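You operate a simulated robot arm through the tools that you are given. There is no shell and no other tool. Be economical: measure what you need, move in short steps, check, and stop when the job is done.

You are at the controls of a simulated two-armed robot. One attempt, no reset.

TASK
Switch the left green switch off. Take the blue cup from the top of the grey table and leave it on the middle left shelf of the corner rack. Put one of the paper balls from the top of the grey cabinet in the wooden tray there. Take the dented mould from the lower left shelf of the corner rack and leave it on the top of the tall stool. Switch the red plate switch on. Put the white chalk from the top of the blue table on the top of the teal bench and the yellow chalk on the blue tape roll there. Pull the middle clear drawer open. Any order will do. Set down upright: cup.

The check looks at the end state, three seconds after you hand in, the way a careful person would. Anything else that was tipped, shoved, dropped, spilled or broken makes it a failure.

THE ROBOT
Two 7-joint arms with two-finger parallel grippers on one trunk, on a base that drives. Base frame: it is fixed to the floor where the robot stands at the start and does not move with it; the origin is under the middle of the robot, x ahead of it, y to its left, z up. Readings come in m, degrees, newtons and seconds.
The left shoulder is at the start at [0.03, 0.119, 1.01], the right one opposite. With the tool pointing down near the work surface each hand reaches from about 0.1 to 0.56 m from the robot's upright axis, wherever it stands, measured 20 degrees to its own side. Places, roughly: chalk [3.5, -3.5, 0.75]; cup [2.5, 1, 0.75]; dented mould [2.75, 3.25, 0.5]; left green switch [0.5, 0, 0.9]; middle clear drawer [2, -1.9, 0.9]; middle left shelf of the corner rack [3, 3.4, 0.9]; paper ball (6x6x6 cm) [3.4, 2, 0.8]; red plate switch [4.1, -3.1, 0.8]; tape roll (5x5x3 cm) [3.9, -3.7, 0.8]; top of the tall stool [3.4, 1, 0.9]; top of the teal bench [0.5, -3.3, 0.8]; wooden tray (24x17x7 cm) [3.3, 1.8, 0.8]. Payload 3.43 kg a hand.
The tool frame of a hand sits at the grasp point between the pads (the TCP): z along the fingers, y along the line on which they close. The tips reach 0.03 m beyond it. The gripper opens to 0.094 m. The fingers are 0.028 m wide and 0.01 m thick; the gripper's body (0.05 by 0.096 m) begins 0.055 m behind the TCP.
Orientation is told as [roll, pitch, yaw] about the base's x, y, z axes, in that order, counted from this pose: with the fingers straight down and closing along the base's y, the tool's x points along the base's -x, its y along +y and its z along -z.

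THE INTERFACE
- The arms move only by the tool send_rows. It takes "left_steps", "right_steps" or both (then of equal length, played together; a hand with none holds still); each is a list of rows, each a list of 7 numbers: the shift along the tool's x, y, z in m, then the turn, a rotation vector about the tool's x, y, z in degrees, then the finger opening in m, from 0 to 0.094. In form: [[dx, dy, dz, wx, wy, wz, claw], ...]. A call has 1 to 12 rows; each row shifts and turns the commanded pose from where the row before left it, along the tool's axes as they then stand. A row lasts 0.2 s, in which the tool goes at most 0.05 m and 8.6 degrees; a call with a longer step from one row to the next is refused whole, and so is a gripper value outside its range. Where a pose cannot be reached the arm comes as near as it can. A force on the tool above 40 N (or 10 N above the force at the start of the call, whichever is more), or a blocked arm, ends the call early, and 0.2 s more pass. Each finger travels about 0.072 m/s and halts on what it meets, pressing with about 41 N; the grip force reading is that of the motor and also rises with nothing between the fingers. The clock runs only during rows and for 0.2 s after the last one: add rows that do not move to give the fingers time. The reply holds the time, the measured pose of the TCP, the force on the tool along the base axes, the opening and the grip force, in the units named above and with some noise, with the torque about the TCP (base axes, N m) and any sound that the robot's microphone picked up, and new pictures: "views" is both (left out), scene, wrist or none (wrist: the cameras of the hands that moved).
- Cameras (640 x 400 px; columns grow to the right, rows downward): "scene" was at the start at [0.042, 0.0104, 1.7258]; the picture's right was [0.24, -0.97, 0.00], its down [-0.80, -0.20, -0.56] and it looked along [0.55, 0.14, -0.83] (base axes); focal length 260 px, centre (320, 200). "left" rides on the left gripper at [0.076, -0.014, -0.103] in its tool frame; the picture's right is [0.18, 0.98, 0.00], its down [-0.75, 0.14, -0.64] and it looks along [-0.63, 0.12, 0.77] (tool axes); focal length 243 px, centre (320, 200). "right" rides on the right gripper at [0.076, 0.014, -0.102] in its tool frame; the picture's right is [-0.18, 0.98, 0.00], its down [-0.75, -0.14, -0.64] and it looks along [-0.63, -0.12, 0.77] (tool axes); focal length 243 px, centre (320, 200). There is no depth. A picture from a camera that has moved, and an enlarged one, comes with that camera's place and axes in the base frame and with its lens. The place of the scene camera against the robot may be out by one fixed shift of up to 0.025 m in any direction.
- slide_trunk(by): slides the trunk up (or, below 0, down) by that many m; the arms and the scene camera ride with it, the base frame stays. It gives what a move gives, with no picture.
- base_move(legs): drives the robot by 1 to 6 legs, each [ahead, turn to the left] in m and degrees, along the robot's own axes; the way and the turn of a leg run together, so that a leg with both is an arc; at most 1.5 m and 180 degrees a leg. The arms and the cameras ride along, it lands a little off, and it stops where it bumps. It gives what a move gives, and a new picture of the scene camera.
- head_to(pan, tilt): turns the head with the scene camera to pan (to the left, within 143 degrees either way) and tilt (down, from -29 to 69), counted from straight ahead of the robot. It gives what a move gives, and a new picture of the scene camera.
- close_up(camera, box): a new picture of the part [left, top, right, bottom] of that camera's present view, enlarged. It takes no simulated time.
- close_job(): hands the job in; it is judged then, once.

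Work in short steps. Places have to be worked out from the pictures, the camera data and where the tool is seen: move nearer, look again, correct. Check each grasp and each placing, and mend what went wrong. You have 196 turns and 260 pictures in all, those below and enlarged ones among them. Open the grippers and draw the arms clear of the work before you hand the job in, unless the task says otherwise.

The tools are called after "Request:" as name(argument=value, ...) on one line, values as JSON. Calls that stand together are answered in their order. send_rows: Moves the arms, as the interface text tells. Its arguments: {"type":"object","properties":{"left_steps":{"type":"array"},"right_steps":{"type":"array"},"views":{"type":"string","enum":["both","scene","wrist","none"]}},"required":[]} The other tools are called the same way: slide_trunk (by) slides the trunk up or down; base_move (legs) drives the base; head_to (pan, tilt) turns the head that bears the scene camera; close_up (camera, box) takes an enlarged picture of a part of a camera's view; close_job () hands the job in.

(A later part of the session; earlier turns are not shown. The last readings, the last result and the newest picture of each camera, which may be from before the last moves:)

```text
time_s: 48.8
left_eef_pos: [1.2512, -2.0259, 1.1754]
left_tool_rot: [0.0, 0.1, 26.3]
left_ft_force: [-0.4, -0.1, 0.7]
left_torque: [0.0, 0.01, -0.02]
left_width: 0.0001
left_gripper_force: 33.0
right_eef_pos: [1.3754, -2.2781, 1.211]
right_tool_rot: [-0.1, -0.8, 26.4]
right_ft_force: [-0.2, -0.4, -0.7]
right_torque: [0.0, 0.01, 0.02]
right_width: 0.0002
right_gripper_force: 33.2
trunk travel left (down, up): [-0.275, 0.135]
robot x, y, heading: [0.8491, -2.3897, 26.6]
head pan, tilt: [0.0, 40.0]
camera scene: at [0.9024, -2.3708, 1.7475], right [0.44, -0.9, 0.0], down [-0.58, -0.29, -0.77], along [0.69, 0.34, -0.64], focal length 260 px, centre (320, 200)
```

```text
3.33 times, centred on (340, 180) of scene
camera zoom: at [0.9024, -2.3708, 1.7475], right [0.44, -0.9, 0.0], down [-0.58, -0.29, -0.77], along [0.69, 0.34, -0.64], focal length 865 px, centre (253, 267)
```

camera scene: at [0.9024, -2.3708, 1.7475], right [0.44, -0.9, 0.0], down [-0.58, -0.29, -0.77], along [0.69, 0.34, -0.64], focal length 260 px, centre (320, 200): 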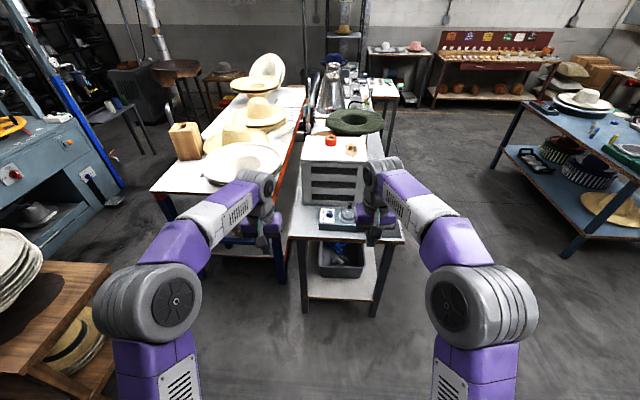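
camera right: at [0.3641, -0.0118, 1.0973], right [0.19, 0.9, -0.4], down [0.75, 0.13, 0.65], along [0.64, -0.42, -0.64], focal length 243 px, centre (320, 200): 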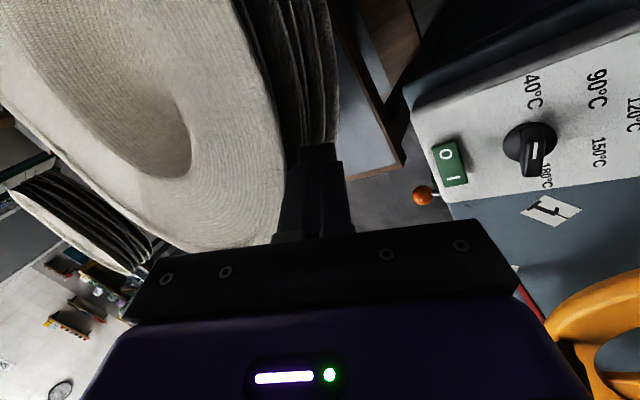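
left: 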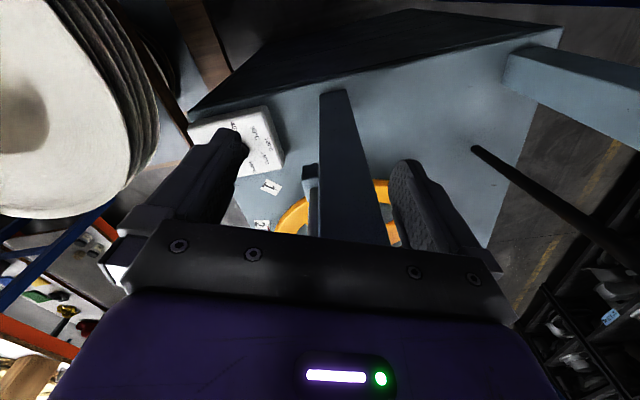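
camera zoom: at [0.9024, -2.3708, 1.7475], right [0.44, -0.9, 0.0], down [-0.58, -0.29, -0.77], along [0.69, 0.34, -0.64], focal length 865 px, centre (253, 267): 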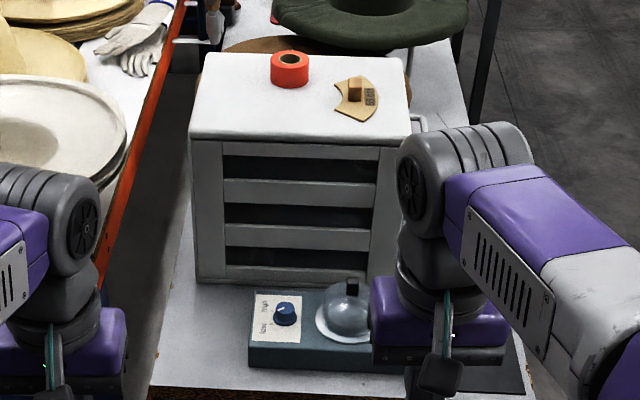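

That box at (1.96, -1.94) is the drawer unit; I need a closer look at its fronts. I drive 0.45 m nearer and look down at it.

Request:
base_move(legs=[[0.45, -1.6]])

Request:
head_to(pan=-3, tilt=50)

Request:
close_up(camera="scene", box=[260, 100, 420, 220])

```text
time_s: 51.5
left_eef_pos: [1.6681, -1.8502, 1.176]
left_tool_rot: [0.0, -0.1, 24.4]
left_ft_force: [0.0, 0.8, 0.5]
left_torque: [-0.01, -0.01, 0.02]
left_width: 0.0
left_gripper_force: 33.3
right_eef_pos: [1.783, -2.1069, 1.2108]
right_tool_rot: [-0.1, -0.8, 24.2]
right_ft_force: [0.1, 0.7, -0.7]
right_torque: [-0.02, 0.01, 0.0]
right_width: 0.0
right_gripper_force: 33.1
trunk travel left (down, up): [-0.275, 0.135]
robot x, y, heading: [1.2545, -2.1948, 24.3]
head pan, tilt: [0.0, 40.0]
camera scene: at [1.3073, -2.1817, 1.7474], right [0.41, -0.91, 0.0], down [-0.59, -0.26, -0.77], along [0.7, 0.31, -0.64], focal length 260 px, centre (320, 200)
```

scene: 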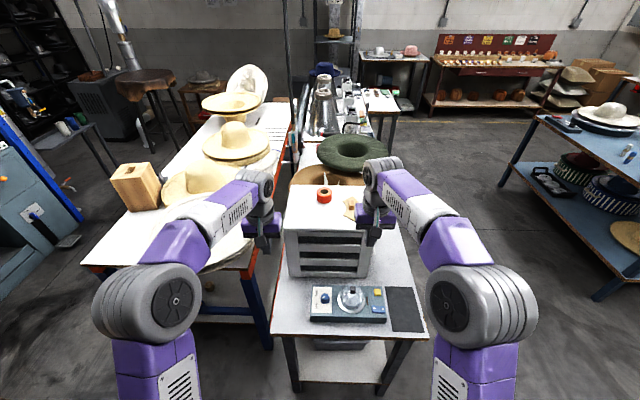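

```text
time_s: 52.2
left_eef_pos: [1.6682, -1.8497, 1.1749]
left_tool_rot: [0.0, -0.1, 24.3]
left_ft_force: [1.3, 0.4, 0.1]
left_torque: [0.01, -0.03, -0.01]
left_width: 0.0
left_gripper_force: 33.3
right_eef_pos: [1.7831, -2.1073, 1.2107]
right_tool_rot: [-0.2, -0.7, 24.2]
right_ft_force: [-1.0, 0.0, 0.6]
right_torque: [-0.02, -0.04, 0.01]
right_width: 0.0001
right_gripper_force: 33.0
trunk travel left (down, up): [-0.275, 0.135]
robot x, y, heading: [1.2531, -2.1993, 24.3]
head pan, tilt: [-3.0, 50.0]
camera scene: at [1.3009, -2.1889, 1.7333], right [0.36, -0.93, 0.0], down [-0.71, -0.28, -0.64], along [0.6, 0.23, -0.77], focal length 260 px, centre (320, 200)
```

scene: 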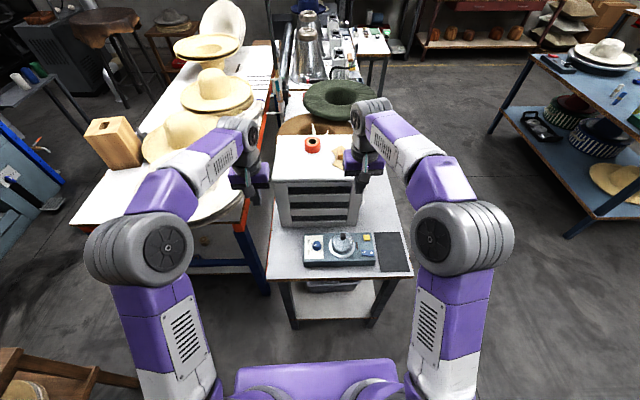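

```text
3.33 times, centred on (340, 160) of scene
camera zoom: at [1.3009, -2.1889, 1.7333], right [0.36, -0.93, 0.0], down [-0.71, -0.28, -0.64], along [0.6, 0.23, -0.77], focal length 865 px, centre (253, 333)
```

zoom: 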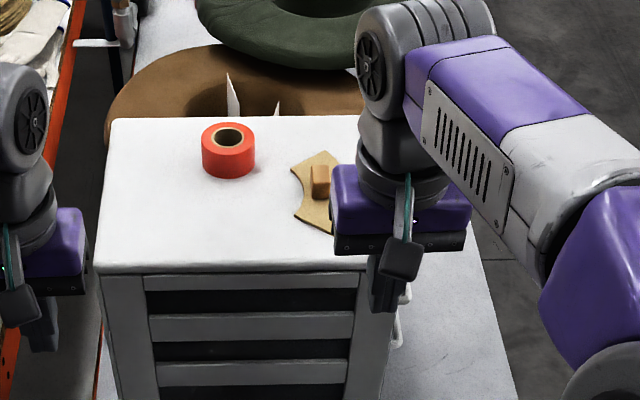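

I bring the right hand back and tilt it 45° so its camera looks level at the drawer fronts.

Request:
send_rows(right_steps=[[0.04, 0.023, 0, 0, 0, 0, 0], [0.04, 0.023, 0, 0, 0, 0, 0], [0.04, 0.023, 0, 0, -7.5, 0, 0], [0, 0, 0, 0, -7.5, 0, 0], [0, 0, 0, 0, -7.5, 0, 0], [0, 0, 0, 0, -7.5, 0, 0], [0, 0, 0, 0, -7.5, 0, 0], [0, 0, 0, 0, -7.5, 0, 0], [0.028, 0, 0.028, 0, 0, 0, 0], [0.028, 0, 0.028, 0, 0, 0, 0], [0, 0, 0, 0, 0, 0, 0]], views="wrist")

```text
time_s: 54.6
left_eef_pos: [1.6684, -1.8514, 1.1758]
left_tool_rot: [0.0, 0.0, 24.2]
left_ft_force: [0.0, 0.0, 0.5]
left_torque: [0.01, -0.02, -0.02]
left_width: 0.0001
left_gripper_force: 33.6
right_eef_pos: [1.6419, -2.0954, 1.1266]
right_tool_rot: [-0.1, -45.9, 24.3]
right_ft_force: [-0.1, -0.8, 0.0]
right_torque: [-0.03, 0.0, 0.02]
right_width: 0.0002
right_gripper_force: 33.5
trunk travel left (down, up): [-0.275, 0.135]
robot x, y, heading: [1.2539, -2.1979, 24.5]
head pan, tilt: [-3.0, 50.0]
camera right: at [1.5216, -2.1341, 1.1435], right [-0.29, 0.95, 0.13], down [0.12, -0.1, 0.99], along [0.95, 0.3, -0.08], focal length 243 px, centre (320, 200)
```

right: 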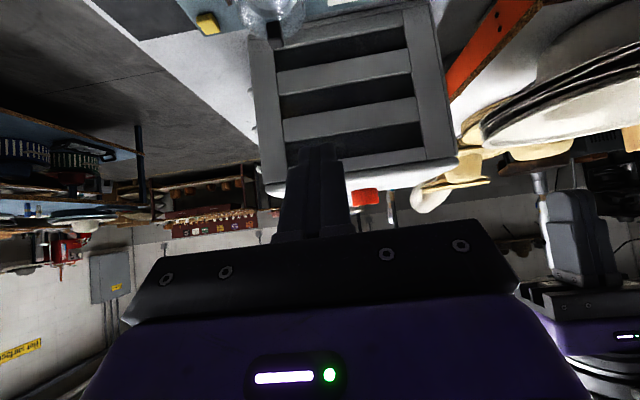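

Request:
close_up(camera="right", box=[220, 0, 480, 200])

```text
2.00 times, centred on (350, 100) of right
camera zoom: at [1.5216, -2.1341, 1.1435], right [-0.29, 0.95, 0.13], down [0.12, -0.1, 0.99], along [0.95, 0.3, -0.08], focal length 485 px, centre (260, 400)
```

zoom: 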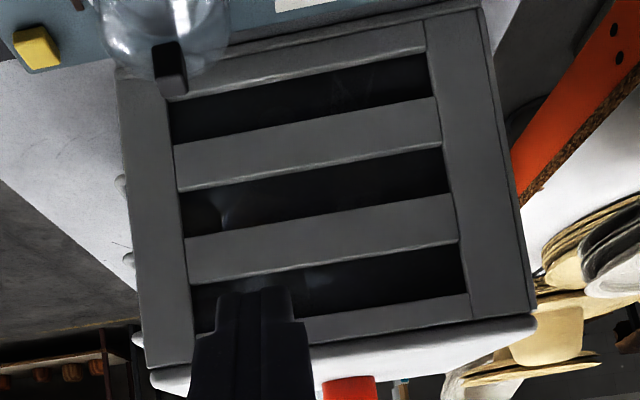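

The dark fronts are only panes; U-handles stick out on the box's right-hand side (+u). I drive around to that side and look.

Request:
base_move(legs=[[-0.3, 0], [0, -65], [1.05, 0], [0, 65], [0.75, 0], [0, 90]])

Request:
head_to(pan=0, tilt=40)

```text
time_s: 75.0
left_eef_pos: [2.1773, -2.3543, 1.1767]
left_tool_rot: [0.1, 0.0, 110.1]
left_ft_force: [0.6, -0.3, -0.2]
left_torque: [-0.02, -0.01, 0.0]
left_width: 0.0
left_gripper_force: 32.5
right_eef_pos: [2.4203, -2.3973, 1.1277]
right_tool_rot: [-0.2, -45.9, 110.2]
right_ft_force: [-0.5, -0.4, 0.2]
right_torque: [0.01, -0.01, -0.02]
right_width: 0.0
right_gripper_force: 33.1
trunk travel left (down, up): [-0.275, 0.135]
robot x, y, heading: [2.4928, -2.7932, 110.2]
head pan, tilt: [-3.0, 50.0]
camera scene: at [2.4846, -2.7533, 1.7332], right [0.96, 0.29, 0.0], down [0.23, -0.73, -0.64], along [-0.19, 0.61, -0.77], focal length 260 px, centre (320, 200)
```

scene: 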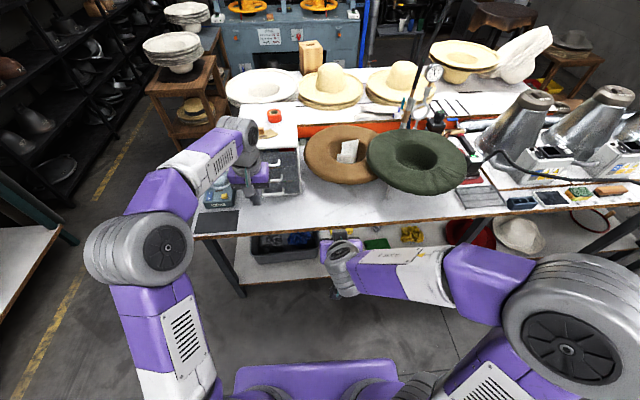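

```text
time_s: 75.7
left_eef_pos: [2.177, -2.3536, 1.1761]
left_tool_rot: [-0.1, 0.0, 110.1]
left_ft_force: [0.0, -0.1, 0.4]
left_torque: [-0.01, 0.01, 0.01]
left_width: 0.0
left_gripper_force: 32.8
right_eef_pos: [2.4214, -2.3975, 1.1277]
right_tool_rot: [-0.2, -45.8, 110.3]
right_ft_force: [0.3, 0.2, -0.6]
right_torque: [0.01, 0.0, 0.01]
right_width: 0.0002
right_gripper_force: 32.8
trunk travel left (down, up): [-0.275, 0.135]
robot x, y, heading: [2.4926, -2.7913, 109.9]
head pan, tilt: [0.0, 40.0]
camera scene: at [2.4782, -2.747, 1.7474], right [0.94, 0.34, 0.0], down [0.22, -0.6, -0.77], along [-0.26, 0.72, -0.64], focal length 260 px, centre (320, 200)
```

scene: 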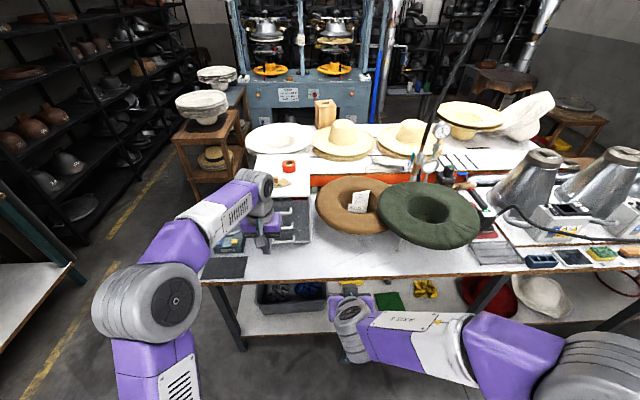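

The +u face indeed has drawers with bar handles. I draw the left hand back to see it.

Request:
send_rows(left_steps=[[0.04, 0.03, 0, 0, 0, 0, 0], [0.04, 0.03, 0, 0, 0, 0, 0], [0.04, 0.03, 0, 0, 0, 0, 0], [0.04, 0.03, 0, 0, 0, 0, 0], [0, 0, 0, 0, 0, 0, 0]], views="none")

Request:
close_up(camera="scene", box=[180, 140, 360, 290])

```text
time_s: 76.9
left_eef_pos: [2.1214, -2.5429, 1.1771]
left_tool_rot: [0.0, 0.1, 110.0]
left_ft_force: [0.5, 0.1, 0.2]
left_torque: [-0.02, 0.03, 0.01]
left_width: 0.0
left_gripper_force: 32.7
right_eef_pos: [2.4196, -2.3956, 1.127]
right_tool_rot: [-0.1, -45.8, 110.1]
right_ft_force: [0.1, 0.2, 0.4]
right_torque: [-0.02, 0.0, -0.01]
right_width: 0.0
right_gripper_force: 33.0
trunk travel left (down, up): [-0.275, 0.135]
robot x, y, heading: [2.4938, -2.7907, 110.1]
head pan, tilt: [0.0, 40.0]
```

```text
2.67 times, centred on (270, 215) of scene
camera zoom: at [2.4782, -2.7456, 1.7473], right [0.94, 0.34, 0.0], down [0.22, -0.6, -0.77], along [-0.26, 0.72, -0.64], focal length 692 px, centre (453, 160)
```

zoom: 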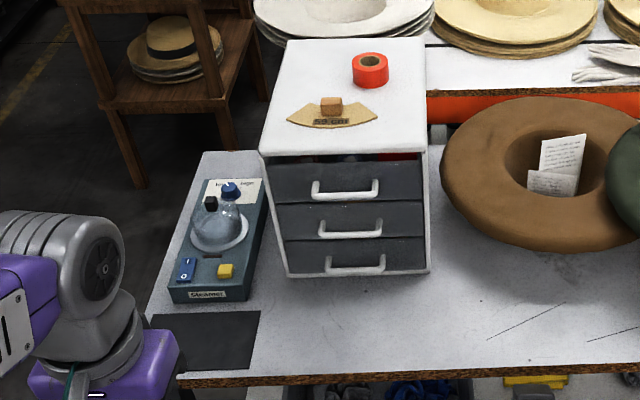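

Three grey drawers with white bar handles; the middle handle is at about (2.03, -2.02, 0.9) and pulls towards -65°. I square up to it and come 0.22 m nearer.

Request:
base_move(legs=[[0, 4.4], [0.22, 0]])

Request:
send_rows(left_steps=[[0, 0.0, 0, 0, -8.2, 0, 0], [0, 0.0, 0, 0, -8.2, 0, 0], [0, 0.0, 0, 0, -8.2, 0, 0], [0, 0.0, 0, 0, -8.2, 0, 0], [0, 0.0, 0, 0, -8.2, 0, 0], [0, 0.0, 0, 0, -8.2, 0, 0], [0, 0.0, 0, 0, -8.2, 0, 0.02], [0, 0.0, 0, 0, -8.2, 0, 0.05], [0, 0.0, 0, 0, -8.2, 0, 0.05], [0, 0.0, 0, 0, -8.2, 0, 0.05], [0, 0.0, 0, 0, -8, 0, 0.05], [0, 0, 0, 0, 0, 0, 0.05]])

```text
time_s: 79.1
left_eef_pos: [2.0107, -2.3669, 1.1774]
left_tool_rot: [0.0, 0.0, 114.2]
left_ft_force: [0.2, -0.4, 0.3]
left_torque: [-0.01, -0.02, -0.03]
left_width: 0.0
left_gripper_force: 33.0
right_eef_pos: [2.2997, -2.1998, 1.1269]
right_tool_rot: [-0.2, -45.9, 114.3]
right_ft_force: [0.2, 0.2, 0.0]
right_torque: [0.0, 0.02, 0.02]
right_width: 0.0002
right_gripper_force: 32.5
trunk travel left (down, up): [-0.275, 0.135]
robot x, y, heading: [2.3998, -2.5896, 114.5]
head pan, tilt: [0.0, 40.0]
camera scene: at [2.382, -2.5442, 1.7474], right [0.91, 0.41, 0.0], down [0.26, -0.59, -0.77], along [-0.31, 0.7, -0.64], focal length 260 px, centre (320, 200)
```

scene: 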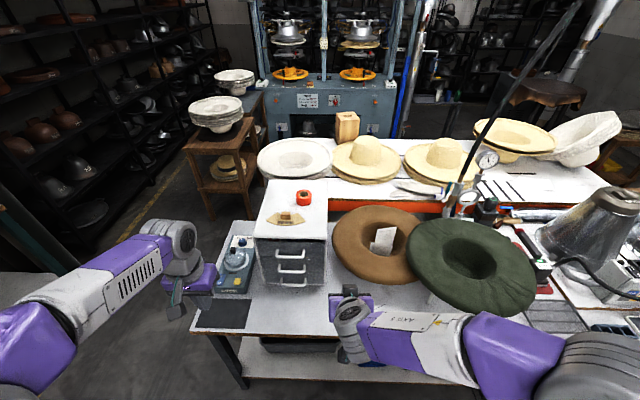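

```text
time_s: 81.7
left_eef_pos: [1.9421, -2.3233, 1.2215]
left_tool_rot: [109.2, -90.0, 5.0]
left_ft_force: [0.1, -0.3, -0.1]
left_torque: [0.0, -0.02, -0.01]
left_width: 0.0501
left_gripper_force: 0.1
left hand out of reach, approached as far as the arm can: row 7, 8, 9, 10, 11
right_eef_pos: [2.2997, -2.1981, 1.1281]
right_tool_rot: [0.0, -45.8, 114.3]
right_ft_force: [0.4, -0.7, 0.1]
right_torque: [0.0, 0.03, 0.01]
right_width: 0.0001
right_gripper_force: 33.3
trunk travel left (down, up): [-0.275, 0.135]
robot x, y, heading: [2.4004, -2.5879, 114.4]
head pan, tilt: [0.0, 40.0]
camera scene: at [2.383, -2.5453, 1.7475], right [0.91, 0.41, 0.0], down [0.26, -0.59, -0.77], along [-0.31, 0.7, -0.64], focal length 260 px, centre (320, 200)
camera left: at [1.9985, -2.4137, 1.1467], right [-0.9, -0.4, -0.18], down [0.14, -0.64, 0.75], along [-0.42, 0.65, 0.63], focal length 243 px, centre (320, 200)
```

scene: 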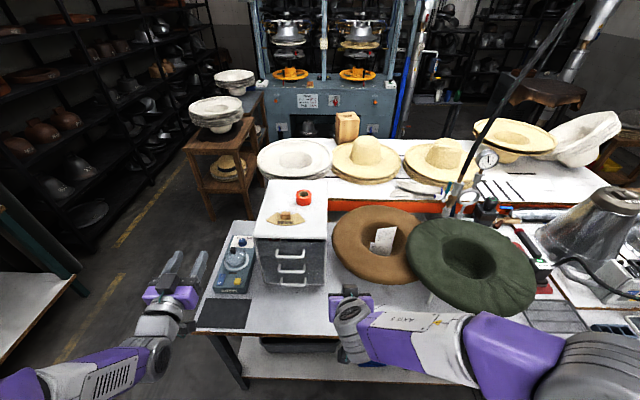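
left: 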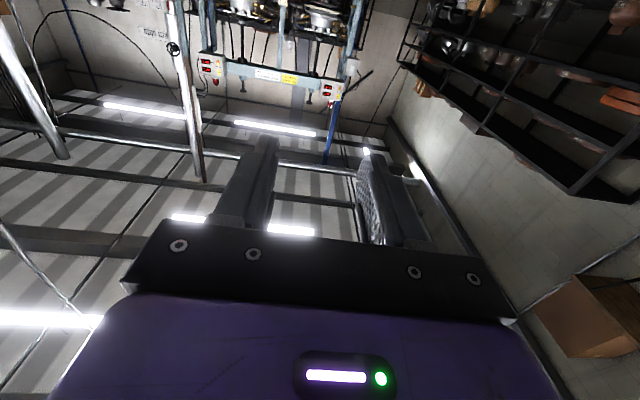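

Now I roll the left hand 90° so the fingers close vertically, camera to the outer side.

Request:
send_rows(left_steps=[[0, 0.0, 0, 0, 0, 8.2, 0.05], [0, 0.0, 0, 0, 0, 8.2, 0.05], [0, 0.0, 0, 0, 0, 8.2, 0.05], [0, 0.0, 0, 0, 0, 8.2, 0.05], [0, 0.0, 0, 0, 0, 8.2, 0.05], [0, 0.0, 0, 0, 0, 8.2, 0.05], [0, 0.0, 0, 0, 0, 8.2, 0.05], [0, 0.0, 0, 0, 0, 8.2, 0.05], [0, 0.0, 0, 0, 0, 8.2, 0.05], [0, 0.0, 0, 0, 0, 8.2, 0.05], [0, 0.0, 0, 0, 0, 8, 0.05], [0, 0, 0, 0, 0, 0, 0.05]])

```text
time_s: 84.3
left_eef_pos: [1.9413, -2.3238, 1.2213]
left_tool_rot: [90.1, 0.0, 24.4]
left_ft_force: [-0.1, -0.5, -0.3]
left_torque: [0.02, 0.01, 0.0]
left_width: 0.0502
left_gripper_force: 0.1
right_eef_pos: [2.2991, -2.1999, 1.1273]
right_tool_rot: [-0.1, -45.7, 114.3]
right_ft_force: [0.5, 0.9, 0.1]
right_torque: [0.0, 0.01, -0.03]
right_width: 0.0
right_gripper_force: 33.0
trunk travel left (down, up): [-0.275, 0.135]
robot x, y, heading: [2.4036, -2.5874, 114.2]
head pan, tilt: [0.0, 40.0]
camera scene: at [2.3823, -2.5449, 1.7474], right [0.91, 0.41, 0.0], down [0.26, -0.59, -0.77], along [-0.31, 0.7, -0.64], focal length 260 px, centre (320, 200)
camera left: at [1.9151, -2.451, 1.2082], right [-0.17, -0.07, 0.98], down [0.95, -0.28, 0.14], along [0.26, 0.96, 0.12], focal length 243 px, centre (320, 200)
```

scene: 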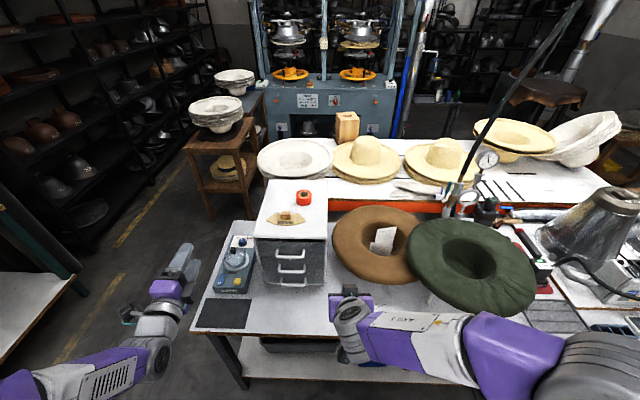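
left: 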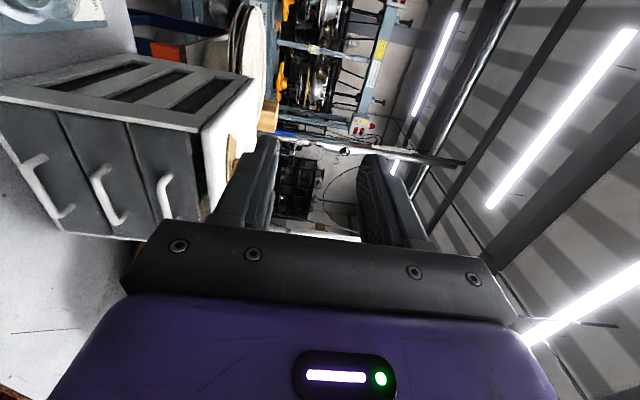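

The hand is oriented well and the wrist view shows the three handles; middle handle ≈ (2.055, -2.075, 0.938). I move right and down in front of it, moving the right hand aside.

Request:
send_rows(left_steps=[[-0.042, 0, 0, 0, 0, 0, 0.05], [-0.042, 0, 0, 0, 0, 0, 0.05], [-0.042, 0, 0, 0, 0, 0, 0.05], [-0.042, 0, 0, 0, 0, 0, 0.05], [-0.04, 0, 0, 0, 0, 0, 0.05], [0, -0.045, 0, 0, 0, 0, 0.05], [0, -0.045, 0, 0, 0, 0, 0.05], [0, -0.045, 0, 0, 0, 0, 0.05], [0, -0.045, 0, 0, 0, 0, 0.05], [0, -0.045, 0, 0, 0, 0, 0.05], [0, -0.045, 0, 0, 0, 0, 0.05], [0, 0, 0, 0, 0, 0, 0.05]], right_steps=[[0, -0.025, 0, 0, 0, 0, 0], [0, -0.025, 0, 0, 0, 0, 0], [0, -0.025, 0, 0, 0, 0, 0], [0, -0.025, 0, 0, 0, 0, 0], [0, 0, 0, 0, 0, 0, 0], [0, 0, 0, 0, 0, 0, 0], [0, 0, 0, 0, 0, 0, 0], [0, 0, 0, 0, 0, 0, 0], [0, 0, 0, 0, 0, 0, 0], [0, 0, 0, 0, 0, 0, 0], [0, 0, 0, 0, 0, 0, 0], [0, 0, 0, 0, 0, 0, 0]])

```text
time_s: 86.9
left_eef_pos: [2.1032, -2.2055, 0.9669]
left_tool_rot: [90.1, 0.0, 24.2]
left_ft_force: [0.2, 0.6, 0.1]
left_torque: [0.0, 0.0, 0.02]
left_width: 0.0501
left_gripper_force: 0.1
left hand out of reach, approached as far as the arm can: row 1, 2, 3, 6
right_eef_pos: [2.3895, -2.1595, 1.1285]
right_tool_rot: [-0.1, -45.7, 114.3]
right_ft_force: [0.9, -0.5, 0.1]
right_torque: [0.0, 0.03, 0.02]
right_width: 0.0001
right_gripper_force: 32.9
trunk travel left (down, up): [-0.275, 0.135]
robot x, y, heading: [2.4028, -2.5882, 114.3]
head pan, tilt: [0.0, 40.0]
camera scene: at [2.3823, -2.5454, 1.7475], right [0.91, 0.41, 0.0], down [0.26, -0.59, -0.77], along [-0.31, 0.7, -0.64], focal length 260 px, centre (320, 200)
camera right: at [2.4293, -2.2805, 1.1445], right [-0.95, -0.29, 0.13], down [0.1, 0.12, 0.99], along [-0.3, 0.95, -0.08], focal length 243 px, centre (320, 200)
camera left: at [2.076, -2.3319, 0.952], right [-0.17, -0.08, 0.98], down [0.95, -0.28, 0.14], along [0.26, 0.96, 0.12], focal length 243 px, centre (320, 200)
```

scene: 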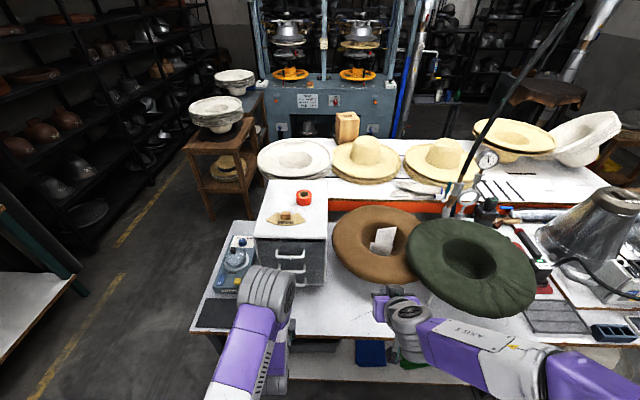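
right: 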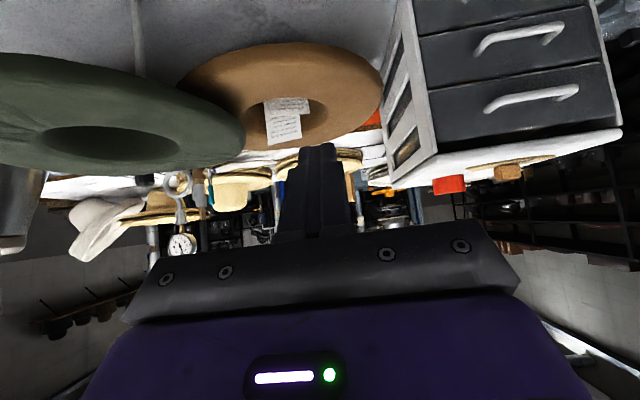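
left: 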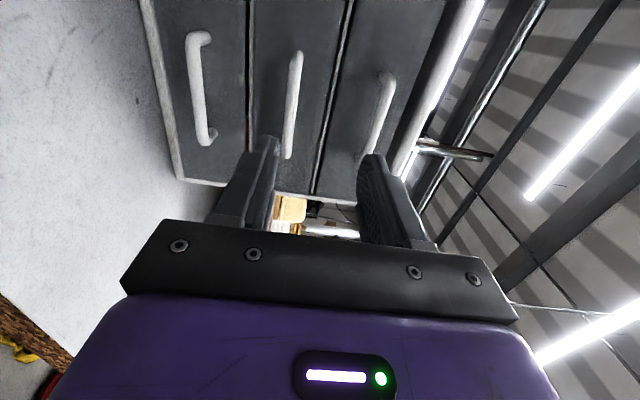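

The middle handle re-measures (2.054, -2.075, 0.940). I go down 2.7 cm, then forward 0.12 m, then check.

Request:
send_rows(left_steps=[[-0.005, -0.027, 0, 0, 0, 0, 0.05], [0, 0, 0.03, 0, 0, 0, 0.05], [0, 0, 0.03, 0, 0, 0, 0.05], [0, 0, 0.03, 0, 0, 0, 0.05], [0, 0, 0.02, 0, 0, 0, 0.05], [0, 0, 0, 0, 0, 0, 0.05]], views="wrist")

```text
time_s: 88.3
left_eef_pos: [2.062, -2.1044, 0.9377]
left_tool_rot: [90.0, 0.1, 24.2]
left_ft_force: [-0.1, 0.3, 0.8]
left_torque: [0.01, -0.02, -0.01]
left_width: 0.0499
left_gripper_force: 0.1
right_eef_pos: [2.3896, -2.16, 1.1281]
right_tool_rot: [-0.1, -45.8, 114.4]
right_ft_force: [-0.4, -0.7, -0.4]
right_torque: [0.0, 0.01, 0.01]
right_width: 0.0001
right_gripper_force: 33.0
trunk travel left (down, up): [-0.275, 0.135]
robot x, y, heading: [2.4027, -2.5864, 114.2]
head pan, tilt: [0.0, 40.0]
camera left: at [2.036, -2.2313, 0.9237], right [-0.17, -0.08, 0.98], down [0.95, -0.28, 0.14], along [0.26, 0.96, 0.12], focal length 243 px, centre (320, 200)
```

left: 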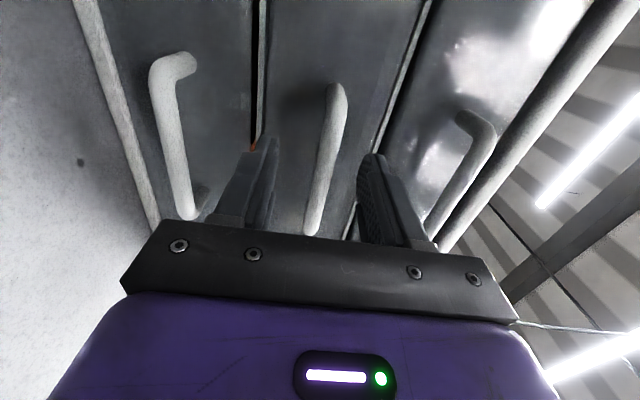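

The bar is centred between the fingers. I go 2 cm further and close.

Request:
send_rows(left_steps=[[0, 0.002, 0.012, 0, 0, 0, 0.05], [0, 0, 0.01, 0, 0, 0, 0.05], [0, 0, 0, 0, 0, 0, 0.03], [0, 0, 0, 0, 0, 0, 0.01], [0, 0, 0, 0, 0, 0, 0.0], [0, 0, 0, 0, 0, 0, 0.0]], views="wrist")

```text
time_s: 89.7
left_eef_pos: [2.0536, -2.0885, 0.941]
left_tool_rot: [89.9, 0.0, 24.4]
left_ft_force: [14.0, -33.0, -2.4]
left_torque: [0.19, -0.01, -0.31]
left_width: 0.0149
left_gripper_force: 45.1
right_eef_pos: [2.3913, -2.1621, 1.1291]
right_tool_rot: [-0.2, -46.0, 114.3]
right_ft_force: [-0.4, 0.5, 0.4]
right_torque: [0.01, 0.03, 0.01]
right_width: 0.0001
right_gripper_force: 33.2
trunk travel left (down, up): [-0.275, 0.135]
robot x, y, heading: [2.3995, -2.588, 114.4]
head pan, tilt: [0.0, 40.0]
camera left: at [2.0276, -2.2148, 0.9262], right [-0.17, -0.07, 0.98], down [0.95, -0.27, 0.14], along [0.26, 0.96, 0.12], focal length 243 px, centre (320, 200)
```

left: 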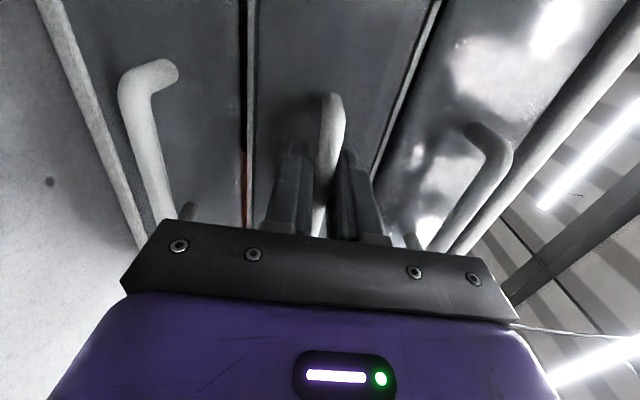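

Gripped the bar (1.5 cm). I pull straight back.

Request:
send_rows(left_steps=[[0, 0, -0.01, 0, 0, 0, 0], [0, 0, -0.02, 0, 0, 0, 0], [0, 0, -0.02, 0, 0, 0, 0], [0, 0, -0.02, 0, 0, 0, 0], [0, 0, -0.02, 0, 0, 0, 0], [0, 0, -0.02, 0, 0, 0, 0], [0, 0, -0.02, 0, 0, 0, 0], [0, 0, -0.02, 0, 0, 0, 0], [0, 0, 0, 0, 0, 0, 0]])

```text
time_s: 91.7
left_eef_pos: [2.1084, -2.2213, 0.9395]
left_tool_rot: [90.0, 0.0, 24.6]
left_ft_force: [-28.0, -11.9, -6.5]
left_torque: [-0.08, 0.02, -0.24]
left_width: 0.0152
left_gripper_force: 44.7
right_eef_pos: [2.3862, -2.1597, 1.1283]
right_tool_rot: [-0.4, -45.7, 114.5]
right_ft_force: [1.1, -0.3, -0.5]
right_torque: [-0.01, 0.0, 0.01]
right_width: 0.0
right_gripper_force: 33.1
trunk travel left (down, up): [-0.275, 0.135]
robot x, y, heading: [2.4028, -2.5888, 114.3]
head pan, tilt: [0.0, 40.0]
camera scene: at [2.3772, -2.5464, 1.7473], right [0.91, 0.41, 0.0], down [0.27, -0.59, -0.77], along [-0.31, 0.7, -0.64], focal length 260 px, centre (320, 200)
camera left: at [2.0836, -2.3476, 0.9262], right [-0.17, -0.07, 0.98], down [0.95, -0.27, 0.14], along [0.25, 0.96, 0.12], focal length 243 px, centre (320, 200)
```

scene: 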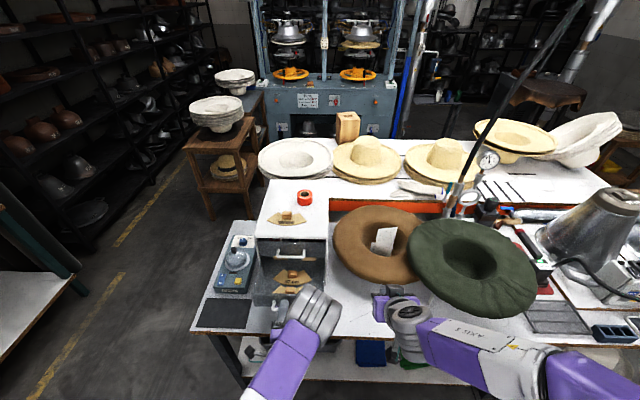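
left: 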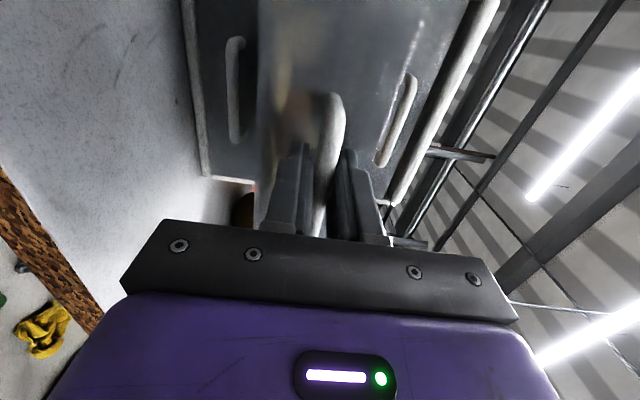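

The drawer came out about 14.5 cm. There is some sideways load, so I ease it left and pull 4 cm more.

Request:
send_rows(left_steps=[[0.006, 0, -0.01, 0, 0, 0, 0], [0.003, 0, -0.015, 0, 0, 0, 0], [0.0, 0, -0.015, 0, 0, 0, 0], [0, 0, 0, 0, 0, 0, 0]], views="none")

Request:
close_up(camera="scene", box=[180, 180, 360, 330])

```text
time_s: 92.7
left_eef_pos: [2.1255, -2.2605, 0.9402]
left_tool_rot: [89.9, -0.1, 23.8]
left_ft_force: [11.7, 5.0, -8.3]
left_torque: [-0.06, 0.06, -1.34]
left_width: 0.015
left_gripper_force: 45.2
right_eef_pos: [2.3915, -2.159, 1.128]
right_tool_rot: [0.0, -45.7, 114.3]
right_ft_force: [0.4, 0.2, 0.6]
right_torque: [0.0, 0.02, 0.0]
right_width: 0.0
right_gripper_force: 33.0
trunk travel left (down, up): [-0.275, 0.135]
robot x, y, heading: [2.4004, -2.589, 114.4]
head pan, tilt: [0.0, 40.0]
```

```text
2.67 times, centred on (270, 255) of scene
camera zoom: at [2.3842, -2.5433, 1.7474], right [0.91, 0.41, 0.0], down [0.26, -0.59, -0.77], along [-0.31, 0.7, -0.64], focal length 692 px, centre (453, 53)
```

zoom: 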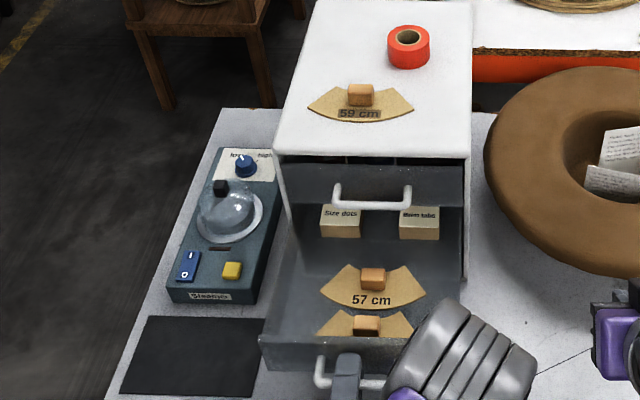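

Open by about 19 cm with contents undisturbed. I release and back off.

Request:
send_rows(left_steps=[[0, 0, 0, 0, 0, 0, 0.02], [0, 0, 0, 0, 0, 0, 0.04], [0, 0, 0, 0, 0, 0, 0.05], [0, 0, 0, 0, 0, 0, 0.05]], views="none")

Request:
base_move(legs=[[-0.3, 0]])

```text
time_s: 93.7
left_eef_pos: [2.1219, -2.2613, 0.9393]
left_tool_rot: [90.1, 0.0, 24.3]
left_ft_force: [-0.4, 0.0, 0.0]
left_torque: [0.0, 0.0, 0.0]
left_width: 0.05
left_gripper_force: 0.0
right_eef_pos: [2.39, -2.16, 1.1277]
right_tool_rot: [-0.2, -45.6, 114.3]
right_ft_force: [0.0, -1.2, -0.7]
right_torque: [0.01, -0.02, 0.01]
right_width: 0.0
right_gripper_force: 33.0
trunk travel left (down, up): [-0.275, 0.135]
robot x, y, heading: [2.3999, -2.5876, 114.3]
head pan, tilt: [0.0, 40.0]
```

```text
time_s: 95.8
left_eef_pos: [2.2461, -2.5354, 0.9417]
left_tool_rot: [90.0, 0.0, 24.1]
left_ft_force: [0.3, -0.9, 0.2]
left_torque: [-0.01, 0.02, 0.0]
left_width: 0.0499
left_gripper_force: 0.1
right_eef_pos: [2.5158, -2.4352, 1.1282]
right_tool_rot: [-0.2, -45.8, 114.2]
right_ft_force: [-0.3, 0.5, -1.2]
right_torque: [0.01, -0.01, 0.01]
right_width: 0.0002
right_gripper_force: 32.8
trunk travel left (down, up): [-0.275, 0.135]
robot x, y, heading: [2.5237, -2.8663, 113.8]
head pan, tilt: [0.0, 40.0]
camera scene: at [2.5068, -2.8218, 1.7474], right [0.91, 0.41, 0.0], down [0.26, -0.59, -0.77], along [-0.31, 0.7, -0.64], focal length 260 px, centre (320, 200)
```

scene: 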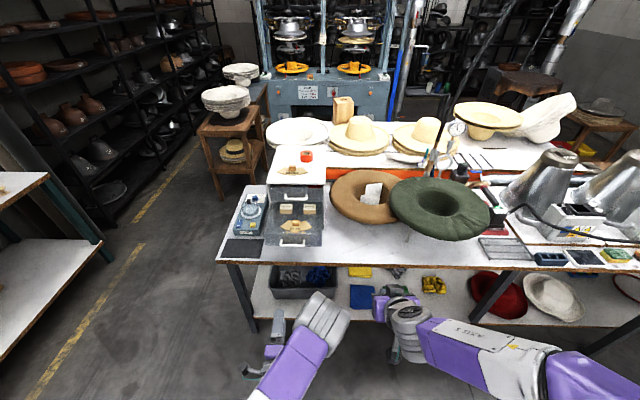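

Drawer done. I return both hands to the fingers-down pose, clear of everything.

Request:
send_rows(left_steps=[[0, 0.045, 0, 0, 0, -8.2, 0.05], [0, 0.045, 0, 0, 0, -8.2, 0.05], [0, 0.045, 0, 0, 0, -8.2, 0.05], [0, 0.0, 0, 0, 0, -8.2, 0.05], [0, 0.0, 0, 0, 0, -8.2, 0.05], [0, 0.0, 0, 0, 0, -8.2, 0.05], [0, 0.0, 0, 0, 0, -8.2, 0.05], [0, 0.0, 0, 0, 0, -8.2, 0.05], [0, 0.0, 0, 0, 0, -8.2, 0.05], [0, 0.0, 0, 0, 0, -8.2, 0.05], [0, 0.0, 0, 0, 0, -8, 0.05], [0, 0, 0, 0, 0, 0, 0.05]], right_steps=[[0, 0.0, 0, 0, 7.6, 0, 0.0], [0, 0.0, 0, 0, 7.6, 0, 0.0], [0, 0.0, 0, 0, 7.6, 0, 0.0], [0, 0.0, 0, 0, 7.6, 0, 0.0], [0, 0.0, 0, 0, 7.6, 0, 0.0], [0, 0.0, 0, 0, 7.7, 0, 0.0], [0, 0, 0, 0, 0, 0, 0], [0, 0, -0.03, 0, 0, 0, 0], [0, 0, -0.03, 0, 0, 0, 0], [0, 0, 0, 0, 0, 0, 0], [0, 0, 0, 0, 0, 0, 0], [0, 0, 0, 0, 0, 0, 0]], views="none")

Request:
send_rows(left_steps=[[0, 0.0, 0, 0, 8.2, 0, 0.05], [0, 0.0, 0, 0, 8.2, 0, 0.05], [0, 0.0, 0, 0, 8.2, 0, 0.05], [0, 0.0, 0, 0, 8.2, 0, 0.05], [0, 0.0, 0, 0, 8.2, 0, 0.05], [0, 0.0, 0, 0, 8.2, 0, 0.05], [0, 0.0, 0, 0, 8.2, 0, 0.05], [0, 0.0, 0, 0, 8.2, 0, 0.05], [0, 0.0, 0, 0, 8.2, 0, 0.05], [0, 0.0, 0, 0, 8.2, 0, 0.05], [0, 0.0, 0, 0, 8, 0, 0.05], [0, 0, 0, 0, 0, 0, 0.05]], views="none")

Request:
head_to(pan=-130, tilt=30)

```text
time_s: 98.4
left_eef_pos: [2.2213, -2.5044, 1.0493]
left_tool_rot: [-96.0, -89.9, -149.9]
left_ft_force: [-0.4, -0.1, 0.6]
left_torque: [-0.02, 0.04, 0.01]
left_width: 0.0499
left_gripper_force: 0.1
left hand out of reach, approached as far as the arm can: row 2, 3
right_eef_pos: [2.5146, -2.4329, 1.1897]
right_tool_rot: [-0.1, -0.2, 114.1]
right_ft_force: [0.6, 0.3, -0.4]
right_torque: [0.02, -0.01, -0.01]
right_width: 0.0
right_gripper_force: 32.7
trunk travel left (down, up): [-0.275, 0.135]
robot x, y, heading: [2.5243, -2.863, 114.1]
head pan, tilt: [0.0, 40.0]
```

```text
time_s: 101.0
left_eef_pos: [2.2204, -2.496, 1.0467]
left_tool_rot: [0.1, 0.1, 114.1]
left_ft_force: [-0.3, -0.3, -0.4]
left_torque: [-0.01, -0.01, -0.02]
left_width: 0.05
left_gripper_force: 0.1
left hand out of reach, approached as far as the arm can: row 1
right_eef_pos: [2.5148, -2.4341, 1.1901]
right_tool_rot: [0.0, -0.1, 114.0]
right_ft_force: [-0.4, -0.1, 0.4]
right_torque: [-0.01, -0.01, -0.03]
right_width: 0.0001
right_gripper_force: 33.0
trunk travel left (down, up): [-0.275, 0.135]
robot x, y, heading: [2.5305, -2.8598, 113.9]
head pan, tilt: [0.0, 40.0]
```

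```text
time_s: 103.1
left_eef_pos: [2.2204, -2.4961, 1.0459]
left_tool_rot: [0.0, 0.1, 114.1]
left_ft_force: [0.2, 0.4, 0.4]
left_torque: [0.05, 0.01, 0.01]
left_width: 0.0501
left_gripper_force: 0.1
right_eef_pos: [2.5139, -2.4345, 1.1911]
right_tool_rot: [0.0, -0.1, 114.1]
right_ft_force: [-0.4, 0.0, 0.7]
right_torque: [-0.01, 0.0, -0.02]
right_width: 0.0
right_gripper_force: 32.8
trunk travel left (down, up): [-0.275, 0.135]
robot x, y, heading: [2.5241, -2.8639, 114.0]
head pan, tilt: [-130.0, 30.0]
camera scene: at [2.6281, -2.9232, 1.7628], right [-0.27, -0.96, 0.0], down [-0.48, 0.14, -0.87], along [0.83, -0.24, -0.5], focal length 260 px, centre (320, 200)
```

scene: 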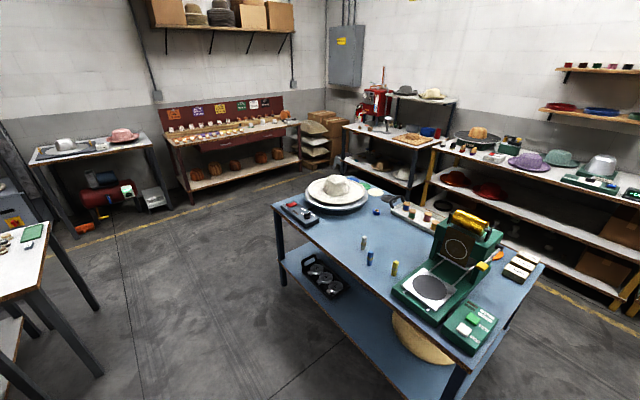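

Request:
close_up(camera="scene", box=[260, 160, 460, 300])

Request:
close_up(camera="scene", box=[400, 180, 560, 320])

```text
2.86 times, centred on (360, 230) of scene
camera zoom: at [2.6281, -2.9232, 1.7628], right [-0.27, -0.96, 0.0], down [-0.48, 0.14, -0.87], along [0.83, -0.24, -0.5], focal length 741 px, centre (206, 114)
```

zoom: 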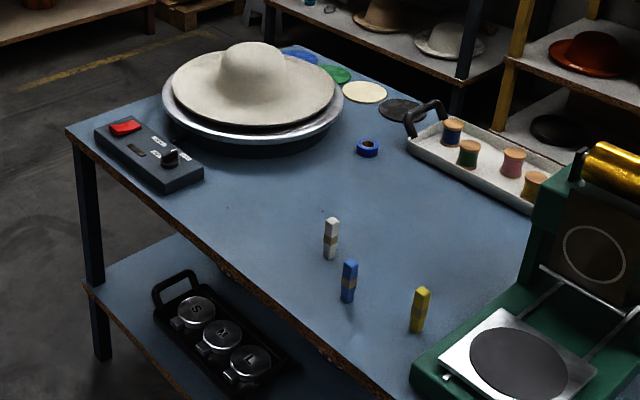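

```text
2.86 times, centred on (480, 250) of scene
camera zoom: at [2.6281, -2.9232, 1.7628], right [-0.27, -0.96, 0.0], down [-0.48, 0.14, -0.87], along [0.83, -0.24, -0.5], focal length 741 px, centre (-137, 57)
```

zoom: 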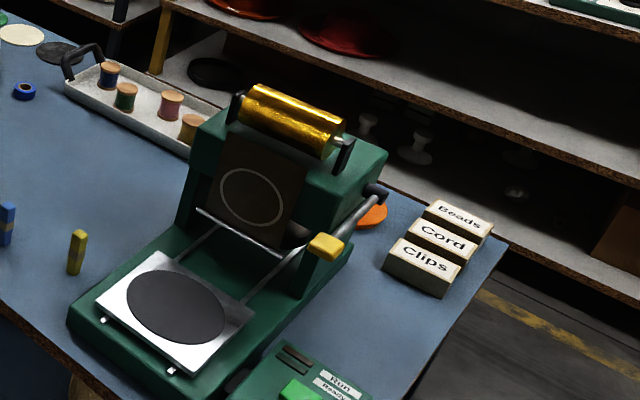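

The blue table has white, blue and yellow chalks standing, the blue tape roll farther in, and a black box with the red switch at the corner. I drive to face its near edge, stopping a bit short.

Request:
base_move(legs=[[0, -132], [0.55, 0], [0, -47]])

Request:
head_to(pan=10, tilt=45)

```text
time_s: 113.8
left_eef_pos: [3.3737, -3.388, 1.0463]
left_tool_rot: [0.0, 0.0, -63.7]
left_ft_force: [0.0, 0.0, -0.5]
left_torque: [-0.03, 0.01, -0.03]
left_width: 0.0501
left_gripper_force: 0.0
right_eef_pos: [3.0817, -3.4618, 1.1903]
right_tool_rot: [-0.2, -0.1, -63.8]
right_ft_force: [0.5, 0.3, -0.1]
right_torque: [0.05, 0.04, -0.03]
right_width: 0.0
right_gripper_force: 33.5
trunk travel left (down, up): [-0.275, 0.135]
robot x, y, heading: [3.0535, -3.0323, -64.0]
head pan, tilt: [-130.0, 30.0]
camera scene: at [2.9546, -2.9906, 1.7628], right [0.24, 0.97, 0.0], down [0.49, -0.12, -0.87], along [-0.84, 0.21, -0.5], focal length 260 px, centre (320, 200)
```

scene: 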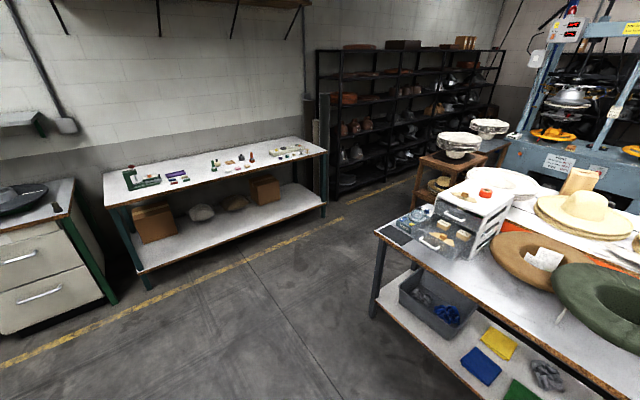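

```text
time_s: 116.1
left_eef_pos: [3.3732, -3.3895, 1.0452]
left_tool_rot: [0.0, 0.0, -63.9]
left_ft_force: [0.4, 0.1, -0.1]
left_torque: [0.02, 0.01, 0.01]
left_width: 0.0499
left_gripper_force: 0.0
right_eef_pos: [3.0803, -3.4621, 1.1901]
right_tool_rot: [-0.2, 0.0, -63.8]
right_ft_force: [0.1, -0.4, 0.1]
right_torque: [-0.01, -0.02, -0.03]
right_width: 0.0001
right_gripper_force: 32.9
trunk travel left (down, up): [-0.275, 0.135]
robot x, y, heading: [3.0543, -3.0339, -63.7]
head pan, tilt: [10.0, 45.0]
camera scene: at [3.0907, -3.0778, 1.7402], right [-0.81, -0.59, 0.0], down [-0.42, 0.57, -0.71], along [0.42, -0.57, -0.71], focal length 260 px, centre (320, 200)
```

scene: 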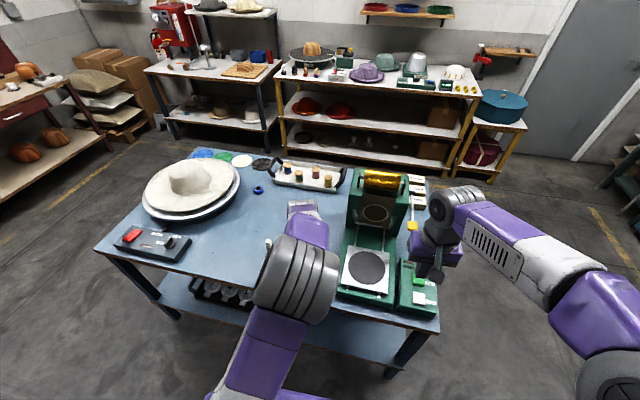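

I take a left wrist picture of the chalks below the hand.

Request:
send_rows(left_steps=[[0.04, 0, 0, 0, 0, 0, 0.05], [0.04, 0, 0, 0, 0, 0, 0.05], [0, 0, 0, 0, 0, 0, 0.05]], views="wrist")

```text
time_s: 116.9
left_eef_pos: [3.3363, -3.3203, 1.0439]
left_tool_rot: [0.0, 0.1, -63.7]
left_ft_force: [0.8, -1.1, -0.6]
left_torque: [0.03, -0.02, -0.01]
left_width: 0.0501
left_gripper_force: 0.0
right_eef_pos: [3.0814, -3.4636, 1.1901]
right_tool_rot: [0.0, 0.2, -63.9]
right_ft_force: [-1.0, -0.3, -0.2]
right_torque: [0.02, 0.02, 0.0]
right_width: 0.0
right_gripper_force: 32.7
trunk travel left (down, up): [-0.275, 0.135]
robot x, y, heading: [3.0572, -3.0312, -63.9]
head pan, tilt: [10.0, 45.0]
camera left: at [3.2908, -3.2592, 1.1479], right [0.8, 0.6, 0.0], down [0.46, -0.61, 0.64], along [0.39, -0.51, -0.77], focal length 243 px, centre (320, 200)
```

left: 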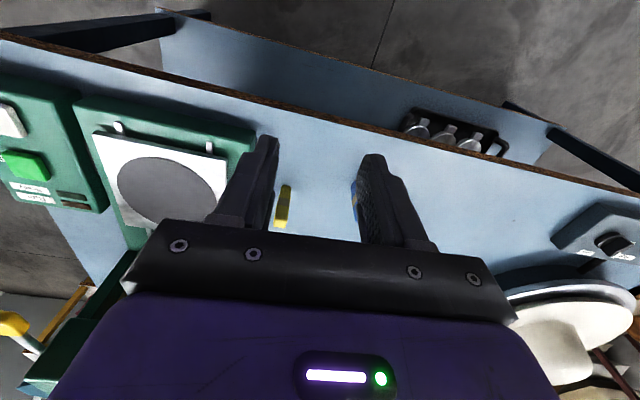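

Yellow chalk is at about (3.416, -3.532). I tilt the left hand 45° and go down just in front of it.

Request:
send_rows(left_steps=[[0, 0, 0, 0, -7.5, 0, 0.06], [0, 0, 0, 0, -7.5, 0, 0.06], [0, 0, 0, 0, -7.5, 0, 0.06], [0, 0, 0, 0, -7.5, 0, 0.06], [0, 0, 0, 0, -7.5, 0, 0.06], [0, 0, 0, 0, -7.5, 0, 0.06], [-0.032, -0.011, 0.032, 0, 0, 0, 0.06], [-0.032, -0.011, 0.032, 0, 0, 0, 0.06], [0.033, 0, 0.033, 0, 0, 0, 0.06], [0.033, 0, 0.033, 0, 0, 0, 0.06], [0.033, 0, 0.033, 0, 0, 0, 0.06], [0, 0, 0, 0, 0, 0, 0.06]])

```text
time_s: 119.5
left_eef_pos: [3.3657, -3.44, 0.9102]
left_tool_rot: [0.0, -45.0, -63.8]
left_ft_force: [1.3, 0.0, -0.3]
left_torque: [0.01, -0.01, -0.01]
left_width: 0.0603
left_gripper_force: 0.0
left hand out of reach, approached as far as the arm can: row 5, 6
right_eef_pos: [3.0798, -3.4607, 1.1897]
right_tool_rot: [-0.1, -0.1, -63.8]
right_ft_force: [0.6, -0.6, -0.7]
right_torque: [-0.04, 0.0, 0.0]
right_width: 0.0
right_gripper_force: 33.0
trunk travel left (down, up): [-0.275, 0.135]
robot x, y, heading: [3.0532, -3.0297, -63.7]
head pan, tilt: [10.0, 45.0]
camera scene: at [3.0901, -3.0769, 1.7402], right [-0.81, -0.59, 0.0], down [-0.42, 0.57, -0.71], along [0.42, -0.57, -0.71], focal length 260 px, centre (320, 200)
camera left: at [3.2978, -3.3345, 0.9284], right [0.82, 0.55, -0.13], down [0.16, -0.01, 0.99], along [0.54, -0.83, -0.1], focal length 243 px, centre (320, 200)
```

scene: 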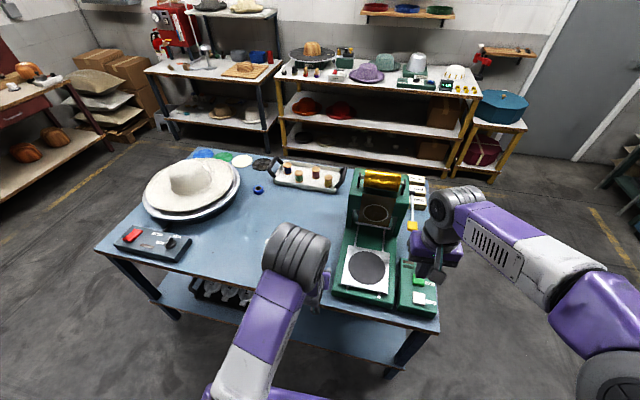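
left: 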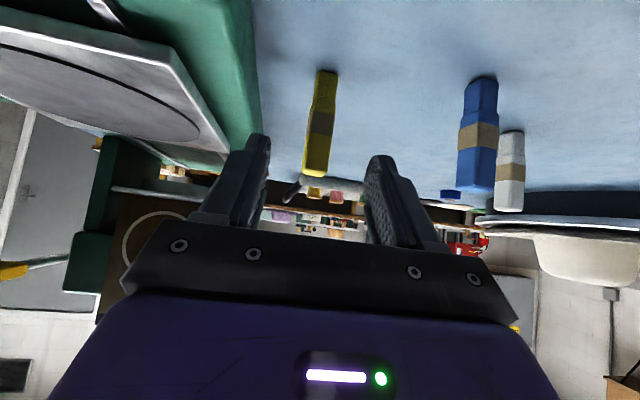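

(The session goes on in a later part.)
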